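You operate a simulated robot arm through the tools that you are given. There is no shell and no other tool. Be economical: measure what you need, move in short steps, check, and stop when the job is done.

You run a simulated robot arm. Do the job below in one go: nothing can be reset, and whatever is moved stays where it is left.

JOB
Take the cocoa cup and put it in the steel pet bowl.

The check looks at the end state, three seconds after you hand in, the way a careful person would. Anything else that was tipped, shoved, dropped, spilled or broken makes it a failure.

ROBOT AND FRAMES
A 6-joint arm with a two-finger parallel gripper, fixed in place. Base frame: the origin is at the foot of the arm, x ahead of it, y to its left, z up; the work surface is at about z = 0. Lengths are in m, angles in rad, forces in N, time in s.
With the tool pointing down near the work surface it reaches from about 0.18 to 0.46 m from the base axis. Its first joint turns from -1.222 to 1.222 rad. Payload 1.9 kg.
Tool frame: the origin (TCP) lies between the finger pads and is the grasp point; the fingertips stand 0.023 m ahead of it; z points along the fingers, y is the line along which they close. The gripper opens to 0.094 m. The fingers are 0.038 m wide and 0.01 m thick; the gripper's body (0.054 by 0.096 m) begins 0.039 m behind the TCP.
Orientation is that of the tool frame in the base frame, as a unit quaternion [w, x, y, z]. With the fingers straight down and closing along the base's y, the tool's x points along the base's -x, its y along +y and its z along -z.

CONTROLS
- The arm moves only by the tool drive_tool. Its argument "increments" is a list of rows, each an object of numbers (a shift or turn left out is 0, a gripper value left out holds the last): "tx", "ty", "tz": the shift along the tool's x, y, z in units of 20 mm (1.0 is 20 mm); "twist": the turn about the tool's z in units of 8 degrees (1.0 is 8 degrees). In form: [{"tx": .., "ty": .., "tz": .., "twist": ..}, ...]. A call has 1 to 10 rows; each row shifts and turns the commanded pose from where the row before left it, along the tool's axes as they then stand. "claw" is the closure, from 0 (fully open) to 1 (shut), set as the call begins (left out, the last holds). A call with a number of a shift or a turn outside -1 to 1 is refused whole. Each row takes 0.2 s and may step no farther than 0.05 m and 0.15 rad from the row before; otherwise, or with a gripper value out of range, the whole call is refused. A pose out of reach is approached as far as the arm can. The call stops where the force on the tool passes 40 N (or 10 N more than at its start, if that is more) or the arm is blocked; 0.2 s more then pass. Each finger travels about 0.108 m/s and halts on what it meets, pressing with about 30 N; the grip force reading is that of the motor and also rises with nothing between the fingers. The clock runs only during rows and for 0.2 s after the last one: add rows that do not move to give the fingers time. The reply holds the time, the measured pose of the TCP, the force on the tool along the base axes, the opening and the grip force, in the units named above and with some noise, and new pictures: "pictures" is both (left out), scene, wrist or none.
- Cameras (640 x 400 px; columns grow to the right, rows downward): "scene" is fixed at [0.0659, 0.3236, 0.425]; the picture's right is [-0.65, -0.76, 0.00], its down [-0.44, 0.38, -0.81] and it looks along [0.62, -0.53, -0.58] (base axes); focal length 266 px, centre (320, 200). "wrist" rides on the gripper at [0.087, 0.016, -0.074] in the tool frame; the picture's right is [-0.18, 0.98, 0.00], its down [-0.58, -0.11, -0.81] and it looks along [-0.79, -0.15, 0.59] (tool axes); focal length 243 px, centre (320, 200). There is no depth. A picture from a camera that has moved, and an enlarged one, comes with that camera's place and axes in the base frame and with its lens.
- inspect(camera, box): a new picture of the part [left, top, right, bottom] of that camera's present view, enlarged. It takes no simulated time.
- close_job(): hands the job in; it is judged then, once.

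Work in short steps. Places have to be worked out from the pictures, the camera data and where the tool is seen: move nearer, look again, correct. Check each grasp and each placing, and mend what went wrong. You have 90 turns and 170 pictures in all, those below and enlarged ones among them. Open the gripper and draw the arm clear of the work before you hand the job in, unless the task says otherwise; then end with one line.

The tools are called after "Call:" as name(argument=value, ...) on one line, values as JSON. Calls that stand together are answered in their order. drive_tool: Moves the arm, as the interface text tells. Its arguments: {"type":"object","properties":{"increments":{"type":"array","items":{"type":"object","properties":{"tx":{"type":"number"},"ty":{"type":"number"},"tz":{"type":"number"},"twist":{"type":"number"}}}},"claw":{"type":"number"},"pictures":{"type":"string","enum":["both","scene","wrist","none"]}},"required":["increments"]} The other tools are called the same way: inspect (camera, box) takes an enlarged picture of a part of a camera's view; close_job () hands the job in.

At the start:

```text
time_s: 0.0
tool_pos: [0.3022, 0.0586, 0.2561]
orientation: [0.0, 0.0, 1.0, 0.0]
force: [-0.3, 0.0, -0.4]
finger_gap: 0.0937
finger_force: 0.0
```

scene: 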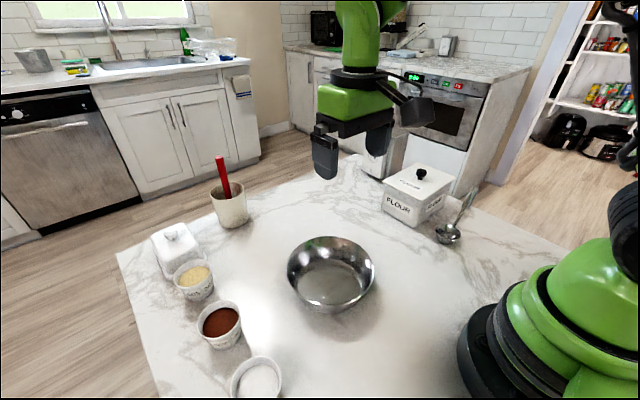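
wrist: 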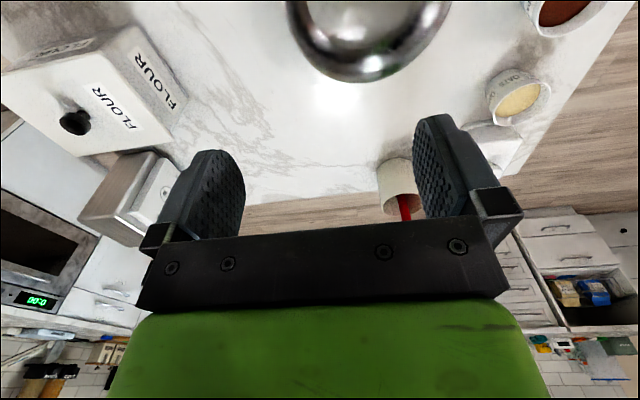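

I'll look closely at the cups and the bowl to confirm which is cocoa and to measure them.

Call:
inspect(camera="scene", box=[130, 210, 290, 400])

Call:
inspect(camera="scene", box=[260, 210, 420, 330])

```text
2.11 times, centred on (210, 305) of scene
camera zoom: at [0.0659, 0.3236, 0.425], right [-0.65, -0.76, 0.0], down [-0.44, 0.38, -0.81], along [0.62, -0.53, -0.58], focal length 560 px, centre (552, -21)
```

zoom: 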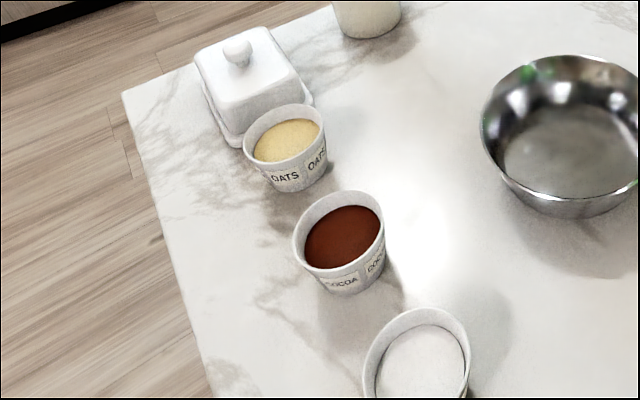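

```text
3.33 times, centred on (340, 270) of scene
camera zoom: at [0.0659, 0.3236, 0.425], right [-0.65, -0.76, 0.0], down [-0.44, 0.38, -0.81], along [0.62, -0.53, -0.58], focal length 887 px, centre (253, -33)
```

zoom: 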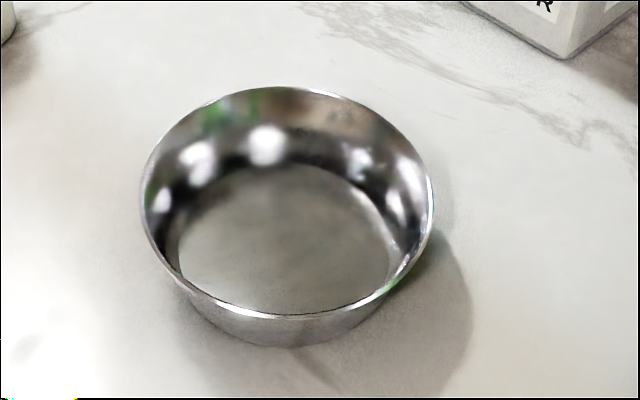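

The cup is labelled COCOA, with its rim about 0.066 m wide at roughly (0.33, 0.297) and its height about 0.047. The bowl is centred near (0.299, 0.100). I'll move most of the way above the cup, staying high, and look again.

Call:
drive_tool(increments=[{"ty": 1, "tx": -0.14, "tz": 0.3}, {"ty": 1, "tx": -0.14, "tz": 0.3}, {"ty": 1, "tx": -0.14, "tz": 0.3}, {"ty": 1, "tx": -0.14, "tz": 0.3}, {"ty": 1, "tx": -0.14, "tz": 0.3}, {"ty": 1, "tx": -0.14, "tz": 0.3}, {"ty": 1, "tx": -0.14, "tz": 0.3}, {"ty": 1, "tx": -0.14, "tz": 0.3}, {"ty": 1, "tx": -0.14, "tz": 0.3}, {"ty": 1, "tx": -0.14, "tz": 0.3}], claw=0)

```text
time_s: 2.2
tool_pos: [0.3308, 0.259, 0.1966]
orientation: [0.0, 0.001, 1.0, 0.0]
force: [-0.5, 0.4, -0.2]
finger_gap: 0.0943
finger_force: 0.0
camera wrist: at [0.2451, 0.2759, 0.2705], right [0.19, 0.98, 0.0], down [0.58, -0.11, 0.81], along [0.79, -0.15, -0.59], focal length 243 px, centre (320, 200)
```

scene: 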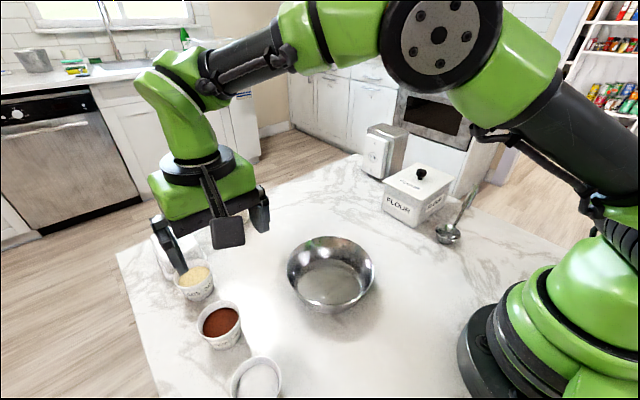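
wrist: 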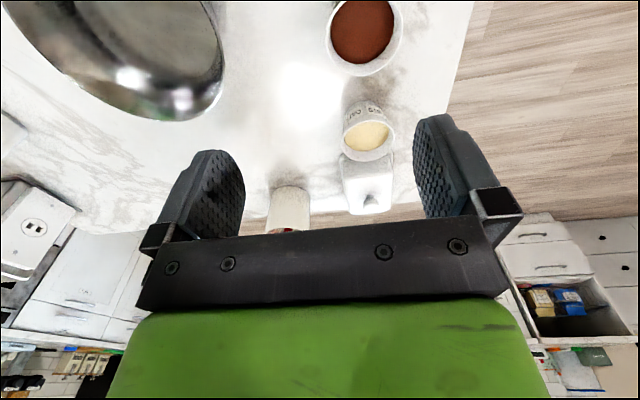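

Both cameras agree: the cup rim is centred at about (0.328, 0.297). I'll centre over it and come down until the fingertips are just above the rim.

Call:
drive_tool(increments=[{"ty": 0.95, "tx": 0.06}, {"ty": 0.95, "tx": 0.06}, {"tz": 1}, {"tz": 1}, {"tz": 1}, {"tz": 1}, {"tz": 0.7}, {}])

```text
time_s: 4.0
tool_pos: [0.329, 0.2969, 0.1017]
orientation: [0.0, 0.0, 1.0, 0.0]
force: [0.6, -0.3, 0.5]
finger_gap: 0.0938
finger_force: 0.1
camera wrist: at [0.2431, 0.3138, 0.1762], right [0.19, 0.98, 0.0], down [0.58, -0.11, 0.81], along [0.79, -0.15, -0.59], focal length 243 px, centre (320, 200)
```

scene: 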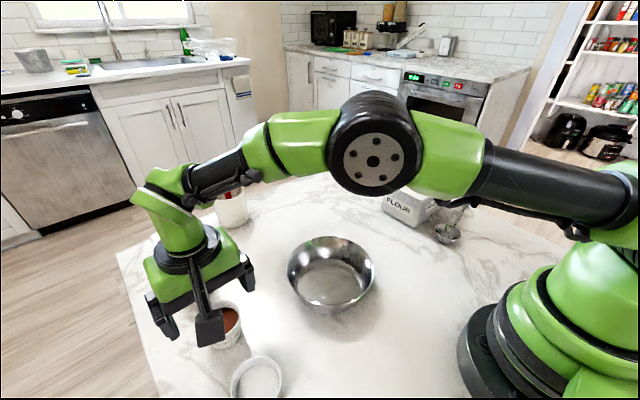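
wrist: 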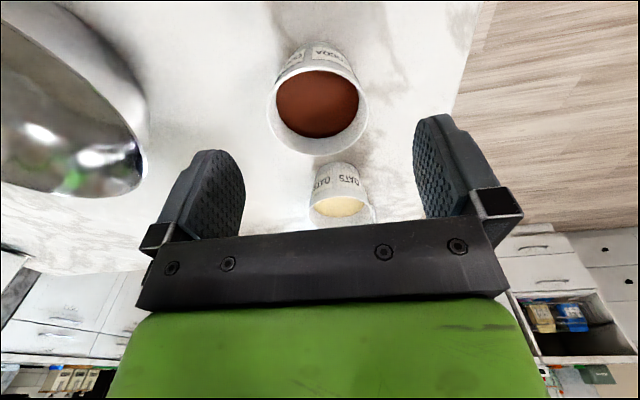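

The rim now computes to about (0.324, 0.298), so I'll shift 4 mm back in x and lower around the cup to z ≈ 0.036.

Call:
drive_tool(increments=[{"tx": 0.2, "ty": 0.05, "tz": 0.5}, {"tz": 0.8}, {"tz": 0.8}, {"tz": 0.8}, {"tz": 0.4}, {}])

```text
time_s: 5.4
tool_pos: [0.3243, 0.2968, 0.0366]
orientation: [0.0, 0.0, 1.0, 0.0]
force: [0.2, 0.0, 0.6]
finger_gap: 0.0939
finger_force: 0.0
camera wrist: at [0.2392, 0.3146, 0.1106], right [0.18, 0.98, 0.0], down [0.58, -0.11, 0.81], along [0.79, -0.15, -0.59], focal length 243 px, centre (320, 200)
```

scene: 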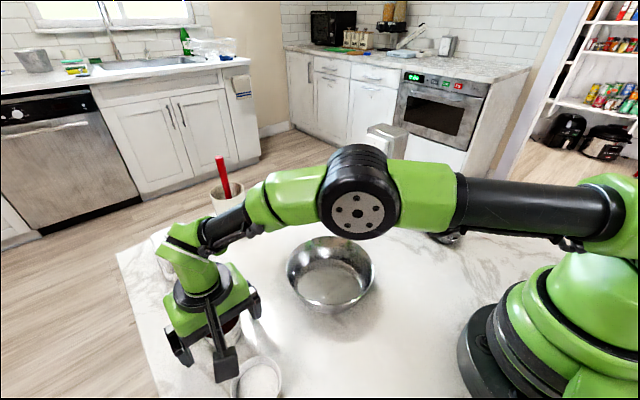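
wrist: 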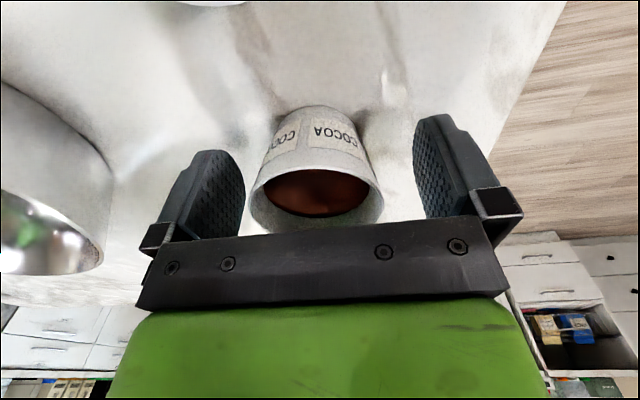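

The cup sits centred between the fingers, so I'll close on it with idle rows.

Call:
drive_tool(increments=[{}, {}, {}, {}], claw=1)

```text
time_s: 6.4
tool_pos: [0.3247, 0.2959, 0.0369]
orientation: [0.0, 0.0, 1.0, 0.0]
force: [-0.7, 0.5, 0.3]
finger_gap: 0.0608
finger_force: 29.5
camera wrist: at [0.2392, 0.3146, 0.1109], right [0.18, 0.98, 0.0], down [0.58, -0.11, 0.81], along [0.79, -0.15, -0.59], focal length 243 px, centre (320, 200)
```

scene: 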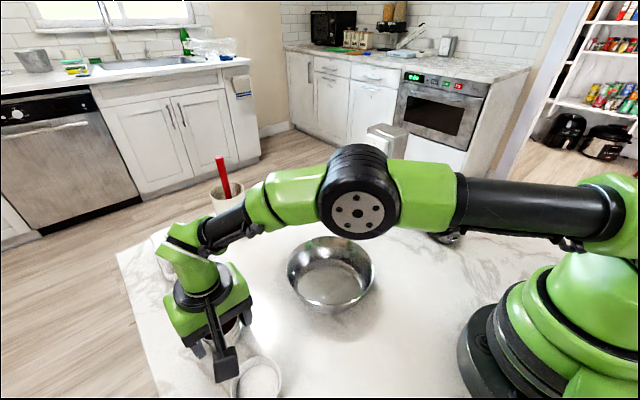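
wrist: 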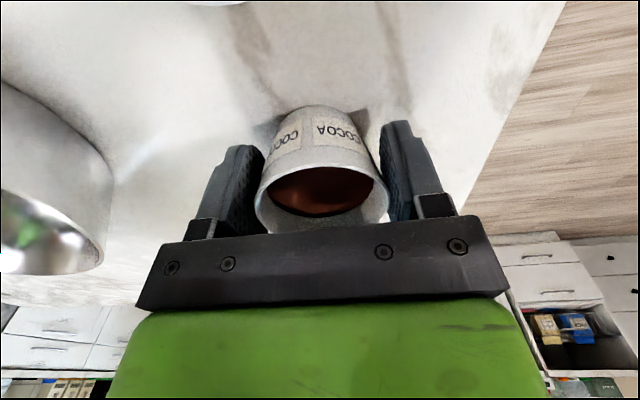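

The gap stopped at 0.061 m at 29.5 N, so the cup is gripped. I'll lift it a little, gently, and check that it holds level.

Call:
drive_tool(increments=[{"tz": -0.3}, {"tz": -0.5}, {"tz": -0.7}, {"tz": -0.5}, {}])

```text
time_s: 7.6
tool_pos: [0.3257, 0.297, 0.0753]
orientation: [0.0, 0.0, 1.0, 0.0]
force: [0.8, -0.5, -1.0]
finger_gap: 0.0605
finger_force: 30.3
camera wrist: at [0.2398, 0.3143, 0.1495], right [0.18, 0.98, 0.0], down [0.58, -0.11, 0.81], along [0.79, -0.15, -0.59], focal length 243 px, centre (320, 200)
```

scene: 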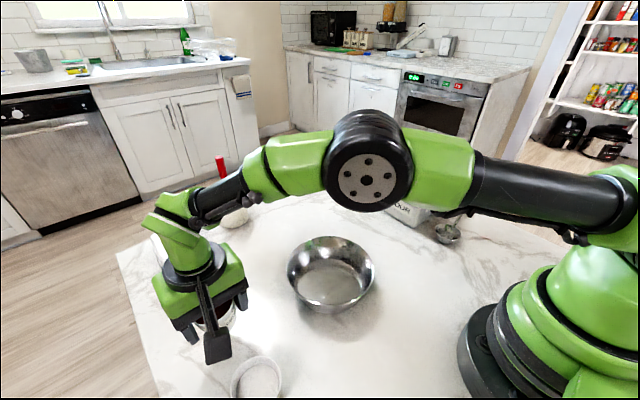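
wrist: 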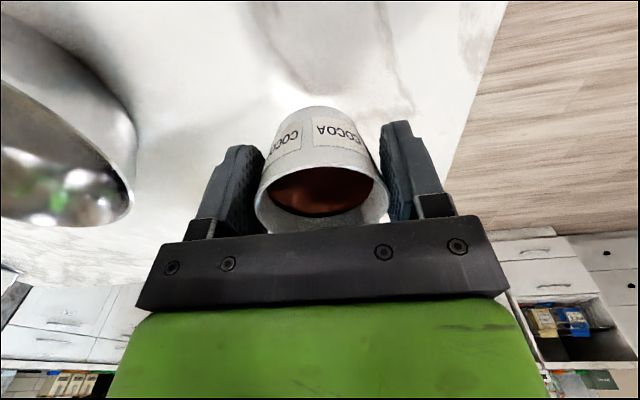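

The cup is held and level. I'll raise it to about z = 0.13, then carry it part of the way toward the bowl.

Call:
drive_tool(increments=[{"tz": -0.5}, {"tz": -0.8}, {"tz": -0.8}, {"tz": -0.6, "ty": -0.3}, {"ty": -0.6, "tx": 0.1}, {"ty": -0.8, "tx": 0.2}, {"ty": -0.9, "tx": 0.2}, {"ty": -0.9, "tx": 0.2}, {"ty": -0.9, "tx": 0.2}, {"ty": -0.9, "tx": 0.1}], pictures="none")

Call:
drive_tool(increments=[{"ty": -0.9, "tx": 0.1}, {"ty": -0.9, "tx": 0.1}, {"ty": -0.9, "tx": 0.08}, {"ty": -0.8}, {"ty": -0.6}, {"ty": -0.4}, {}])

```text
time_s: 9.8
tool_pos: [0.3046, 0.1927, 0.1296]
orientation: [0.001, 0.0, 1.0, 0.0]
force: [0.3, -0.2, -0.8]
finger_gap: 0.0608
finger_force: 30.0
```

```text
time_s: 11.4
tool_pos: [0.299, 0.1008, 0.1313]
orientation: [0.001, 0.0, 1.0, 0.0]
force: [0.4, 0.1, -0.8]
finger_gap: 0.0608
finger_force: 29.6
camera wrist: at [0.2134, 0.1186, 0.2043], right [0.18, 0.98, 0.0], down [0.58, -0.11, 0.81], along [0.79, -0.15, -0.59], focal length 243 px, centre (320, 200)
```

scene: 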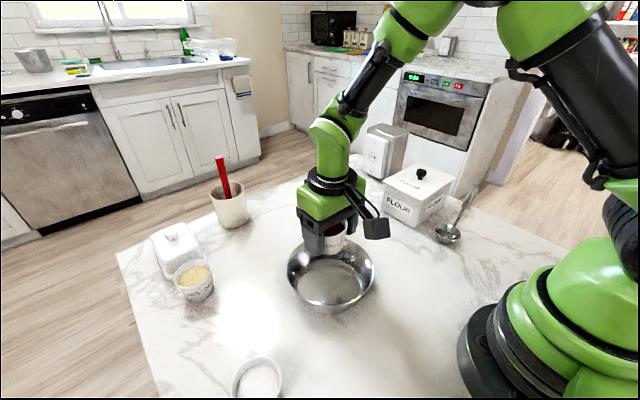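
wrist: 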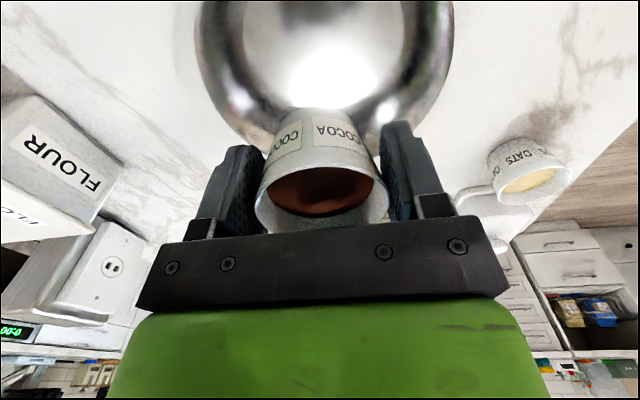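

The bowl is right below. I'll enlarge the wrist view to check the bowl's centre against the cup.

Call:
inspect(camera="wrist", box=[180, 0, 480, 188])

Call:
inspect(camera="scene", box=[260, 200, 420, 330])

```text
2.13 times, centred on (330, 94) of wrist
camera zoom: at [0.2134, 0.1186, 0.2043], right [0.18, 0.98, 0.0], down [0.58, -0.11, 0.81], along [0.79, -0.15, -0.59], focal length 516 px, centre (299, 426)
```

zoom: 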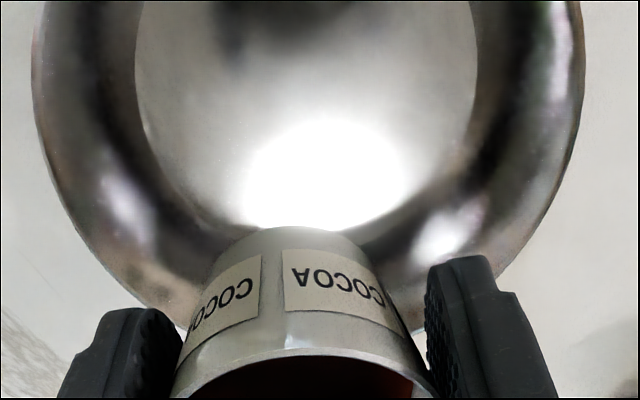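

```text
3.08 times, centred on (340, 265) of scene
camera zoom: at [0.0659, 0.3236, 0.425], right [-0.65, -0.76, 0.0], down [-0.44, 0.38, -0.81], along [0.62, -0.53, -0.58], focal length 818 px, centre (258, 0)
```

zoom: 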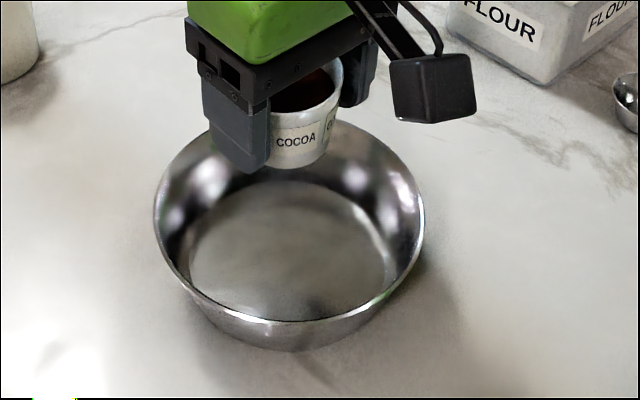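

From the wrist view, the rim points fit a circle centred at about (0.297, 0.1045) with r ≈ 0.079, so a 2 mm shift is enough. I'll lower to just above the expected floor contact at TCP z ≈ 0.04.

Call:
drive_tool(increments=[{"tx": 0.05, "ty": 0.12, "tz": 0.4}, {"tz": 0.7}, {"tz": 0.8}, {"tz": 0.8}, {"tz": 0.7}, {"tz": 0.4}, {"tz": 0.3}, {}])

```text
time_s: 13.2
tool_pos: [0.2955, 0.1039, 0.0487]
orientation: [0.0, 0.001, 1.0, -0.001]
force: [0.8, 0.0, -1.4]
finger_gap: 0.0607
finger_force: 30.4
camera wrist: at [0.2112, 0.1206, 0.1222], right [0.18, 0.98, 0.0], down [0.58, -0.11, 0.81], along [0.79, -0.15, -0.59], focal length 243 px, centre (320, 200)
```

scene: 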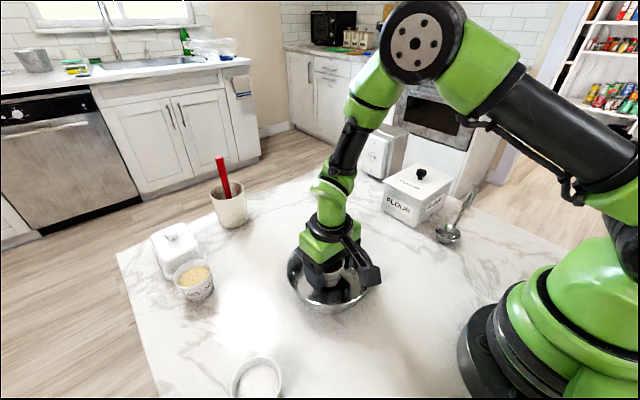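
wrist: 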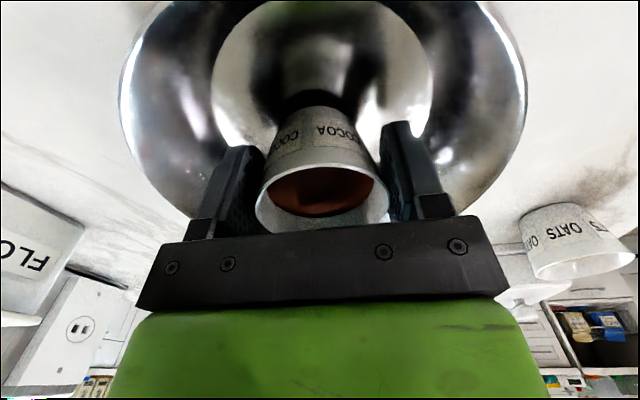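

The cup is inside the bowl with clearance all around and no contact yet at z = 0.0487. I'll lower it in small steps while watching the force.

Call:
drive_tool(increments=[{"tz": 0.1}, {"tz": 0.1}, {"tz": 0.1}, {}], pictures="none")

```text
time_s: 14.2
tool_pos: [0.2972, 0.1035, 0.0429]
orientation: [0.0, 0.0, 1.0, 0.0]
force: [-0.4, -0.1, -1.2]
finger_gap: 0.0608
finger_force: 30.1
```

There is still no contact force, so I'll take a few finer steps.

Call:
drive_tool(increments=[{"tz": 0.05}, {"tz": 0.05}, {}], pictures="none")

```text
time_s: 15.0
tool_pos: [0.2999, 0.1043, 0.0409]
orientation: [0.002, 0.0, 1.0, 0.001]
force: [-2.3, 4.5, 22.8]
finger_gap: 0.0607
finger_force: 29.8
```

The 23 N reading shows contact with the bowl floor. I'll back off about 1 mm to relieve it, then open partway, since the bowl wall limits how far the fingers can go.

Call:
drive_tool(increments=[{"tz": -0.05}, {}], pictures="none")

Call:
drive_tool(increments=[{}, {}, {}], claw=0.18)

```text
time_s: 15.6
tool_pos: [0.2986, 0.1032, 0.0415]
orientation: [0.0, 0.001, 1.0, 0.0]
force: [4.1, 0.3, 8.9]
finger_gap: 0.0606
finger_force: 29.5
```

```text
time_s: 16.4
tool_pos: [0.2977, 0.1038, 0.0419]
orientation: [-0.001, 0.001, 1.0, -0.001]
force: [1.1, 0.6, -0.5]
finger_gap: 0.0771
finger_force: 0.0
camera wrist: at [0.2119, 0.1202, 0.1149], right [0.18, 0.98, 0.0], down [0.58, -0.11, 0.81], along [0.79, -0.15, -0.59], focal length 243 px, centre (320, 200)
```

scene: 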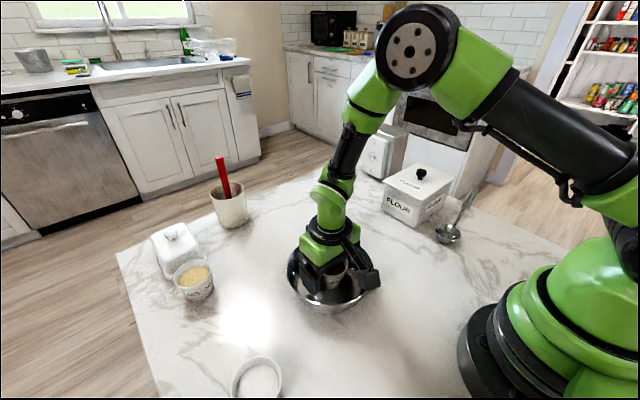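
wrist: 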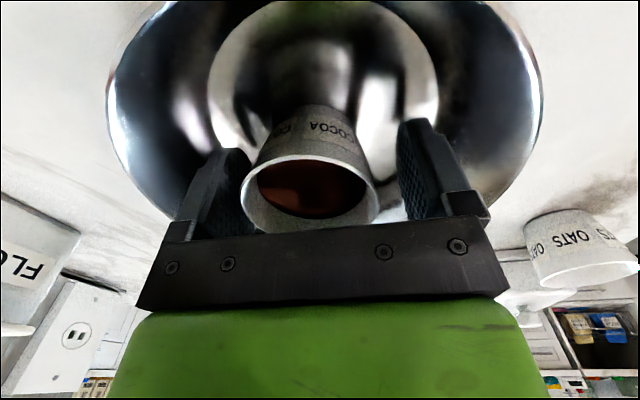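

The cup is released but sits nearer the left finger, so I'll look closely before withdrawing.

Call:
inspect(camera="wrist", box=[160, 60, 500, 260])

Call:
inspect(camera="scene", box=[270, 220, 400, 330])

```text
1.88 times, centred on (330, 160) of wrist
camera zoom: at [0.2119, 0.1202, 0.1149], right [0.18, 0.98, 0.0], down [0.58, -0.11, 0.81], along [0.79, -0.15, -0.59], focal length 457 px, centre (301, 275)
```

zoom: 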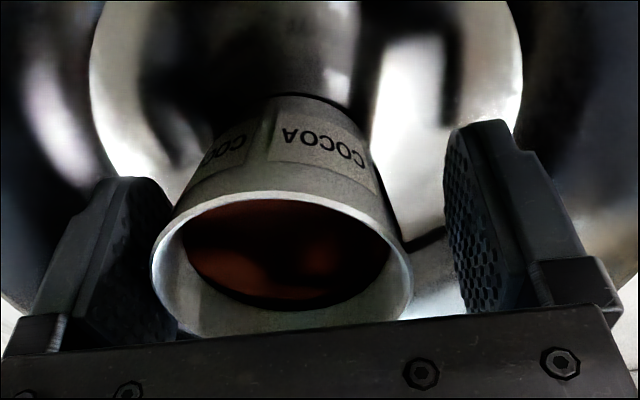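

```text
3.64 times, centred on (335, 275) of scene
camera zoom: at [0.0659, 0.3236, 0.425], right [-0.65, -0.76, 0.0], down [-0.44, 0.38, -0.81], along [0.62, -0.53, -0.58], focal length 967 px, centre (266, -73)
```

zoom: 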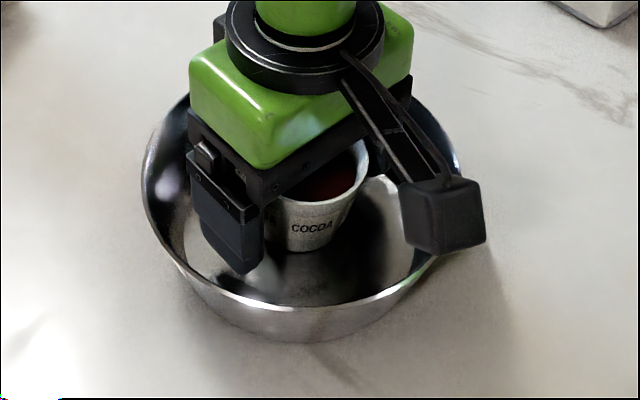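

The cup may be leaning on the left finger. I'll shift the hand about 5 mm that way so both fingers are free, then look again.

Call:
drive_tool(increments=[{"ty": -0.12}, {"ty": -0.12}, {}], pictures="wrist")

```text
time_s: 17.2
tool_pos: [0.2975, 0.0996, 0.0414]
orientation: [0.0, 0.001, 1.0, 0.0]
force: [0.0, -0.2, -0.4]
finger_gap: 0.0771
finger_force: 0.0
camera wrist: at [0.2118, 0.1158, 0.1148], right [0.19, 0.98, 0.0], down [0.58, -0.11, 0.81], along [0.79, -0.15, -0.59], focal length 243 px, centre (320, 200)
```

wrist: 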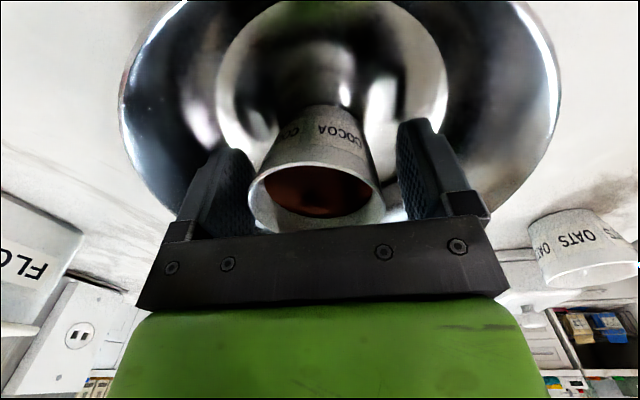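

The bowl and cup moved together in view and no force registered, so the fingers are free. I'll add a 1.5 mm shift and lift slowly straight up.

Call:
drive_tool(increments=[{"ty": -0.07}, {"tz": -0.2}, {"tz": -0.3}, {"tz": -0.4}, {"tz": -0.5}, {"tz": -0.6}, {"tz": -0.8}, {"tz": -1}, {"tz": -1}, {}])

```text
time_s: 19.4
tool_pos: [0.2962, 0.097, 0.1383]
orientation: [0.0, 0.0, 1.0, 0.0]
force: [0.4, 0.2, 0.0]
finger_gap: 0.0774
finger_force: 0.0
camera wrist: at [0.211, 0.1139, 0.2118], right [0.18, 0.98, 0.0], down [0.58, -0.11, 0.81], along [0.79, -0.15, -0.59], focal length 243 px, centre (320, 200)
```

scene: 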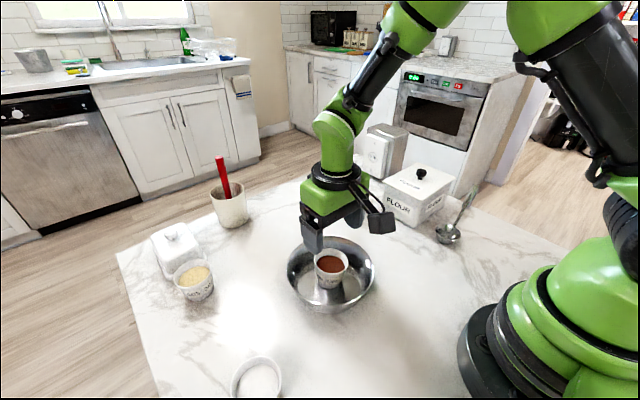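
wrist: 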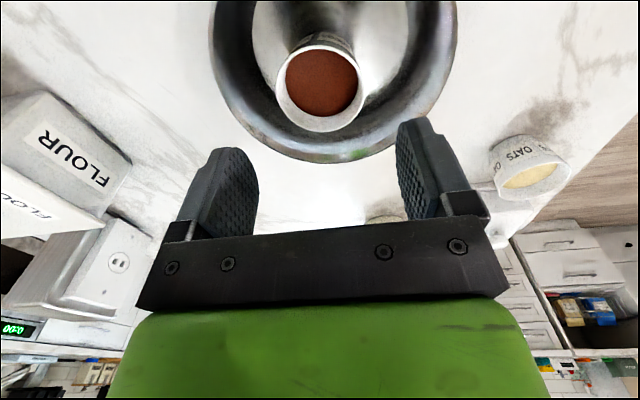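

The cup stands upright in the bowl. I'll raise the arm further, open the gripper fully and take a close look.

Call:
drive_tool(increments=[{"tz": -1}, {"tz": -1}, {"tz": -1}, {"tz": -1}, {"tz": -1}, {}], claw=0, pictures="none")

Call:
inspect(camera="scene", box=[260, 220, 420, 330])

```text
time_s: 20.8
tool_pos: [0.2967, 0.0986, 0.2388]
orientation: [0.0, -0.001, 1.0, 0.001]
force: [0.1, 0.2, -0.2]
finger_gap: 0.094
finger_force: 0.0
```

```text
3.64 times, centred on (340, 275) of scene
camera zoom: at [0.0659, 0.3236, 0.425], right [-0.65, -0.76, 0.0], down [-0.44, 0.38, -0.81], along [0.62, -0.53, -0.58], focal length 967 px, centre (247, -73)
```

zoom: 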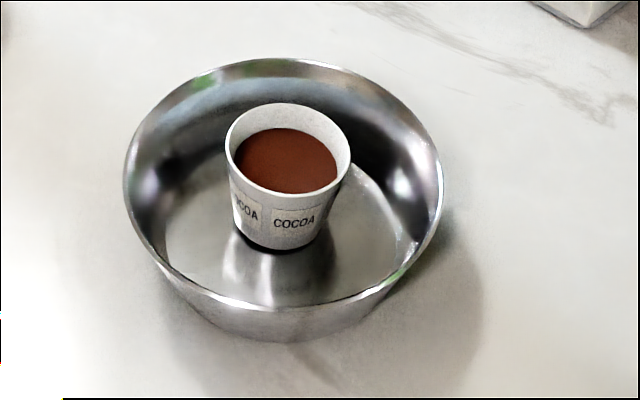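

The cup is upright in the middle of the bowl, nothing is spilled, and the bowl hasn't moved. The arm is clear, so I'll hand in.

Call:
close_job()

```text
The job is handed in.
```

The cocoa cup is standing upright in the steel pet bowl with nothing spilled or disturbed, and the job is handed in with the gripper open and the arm clear.
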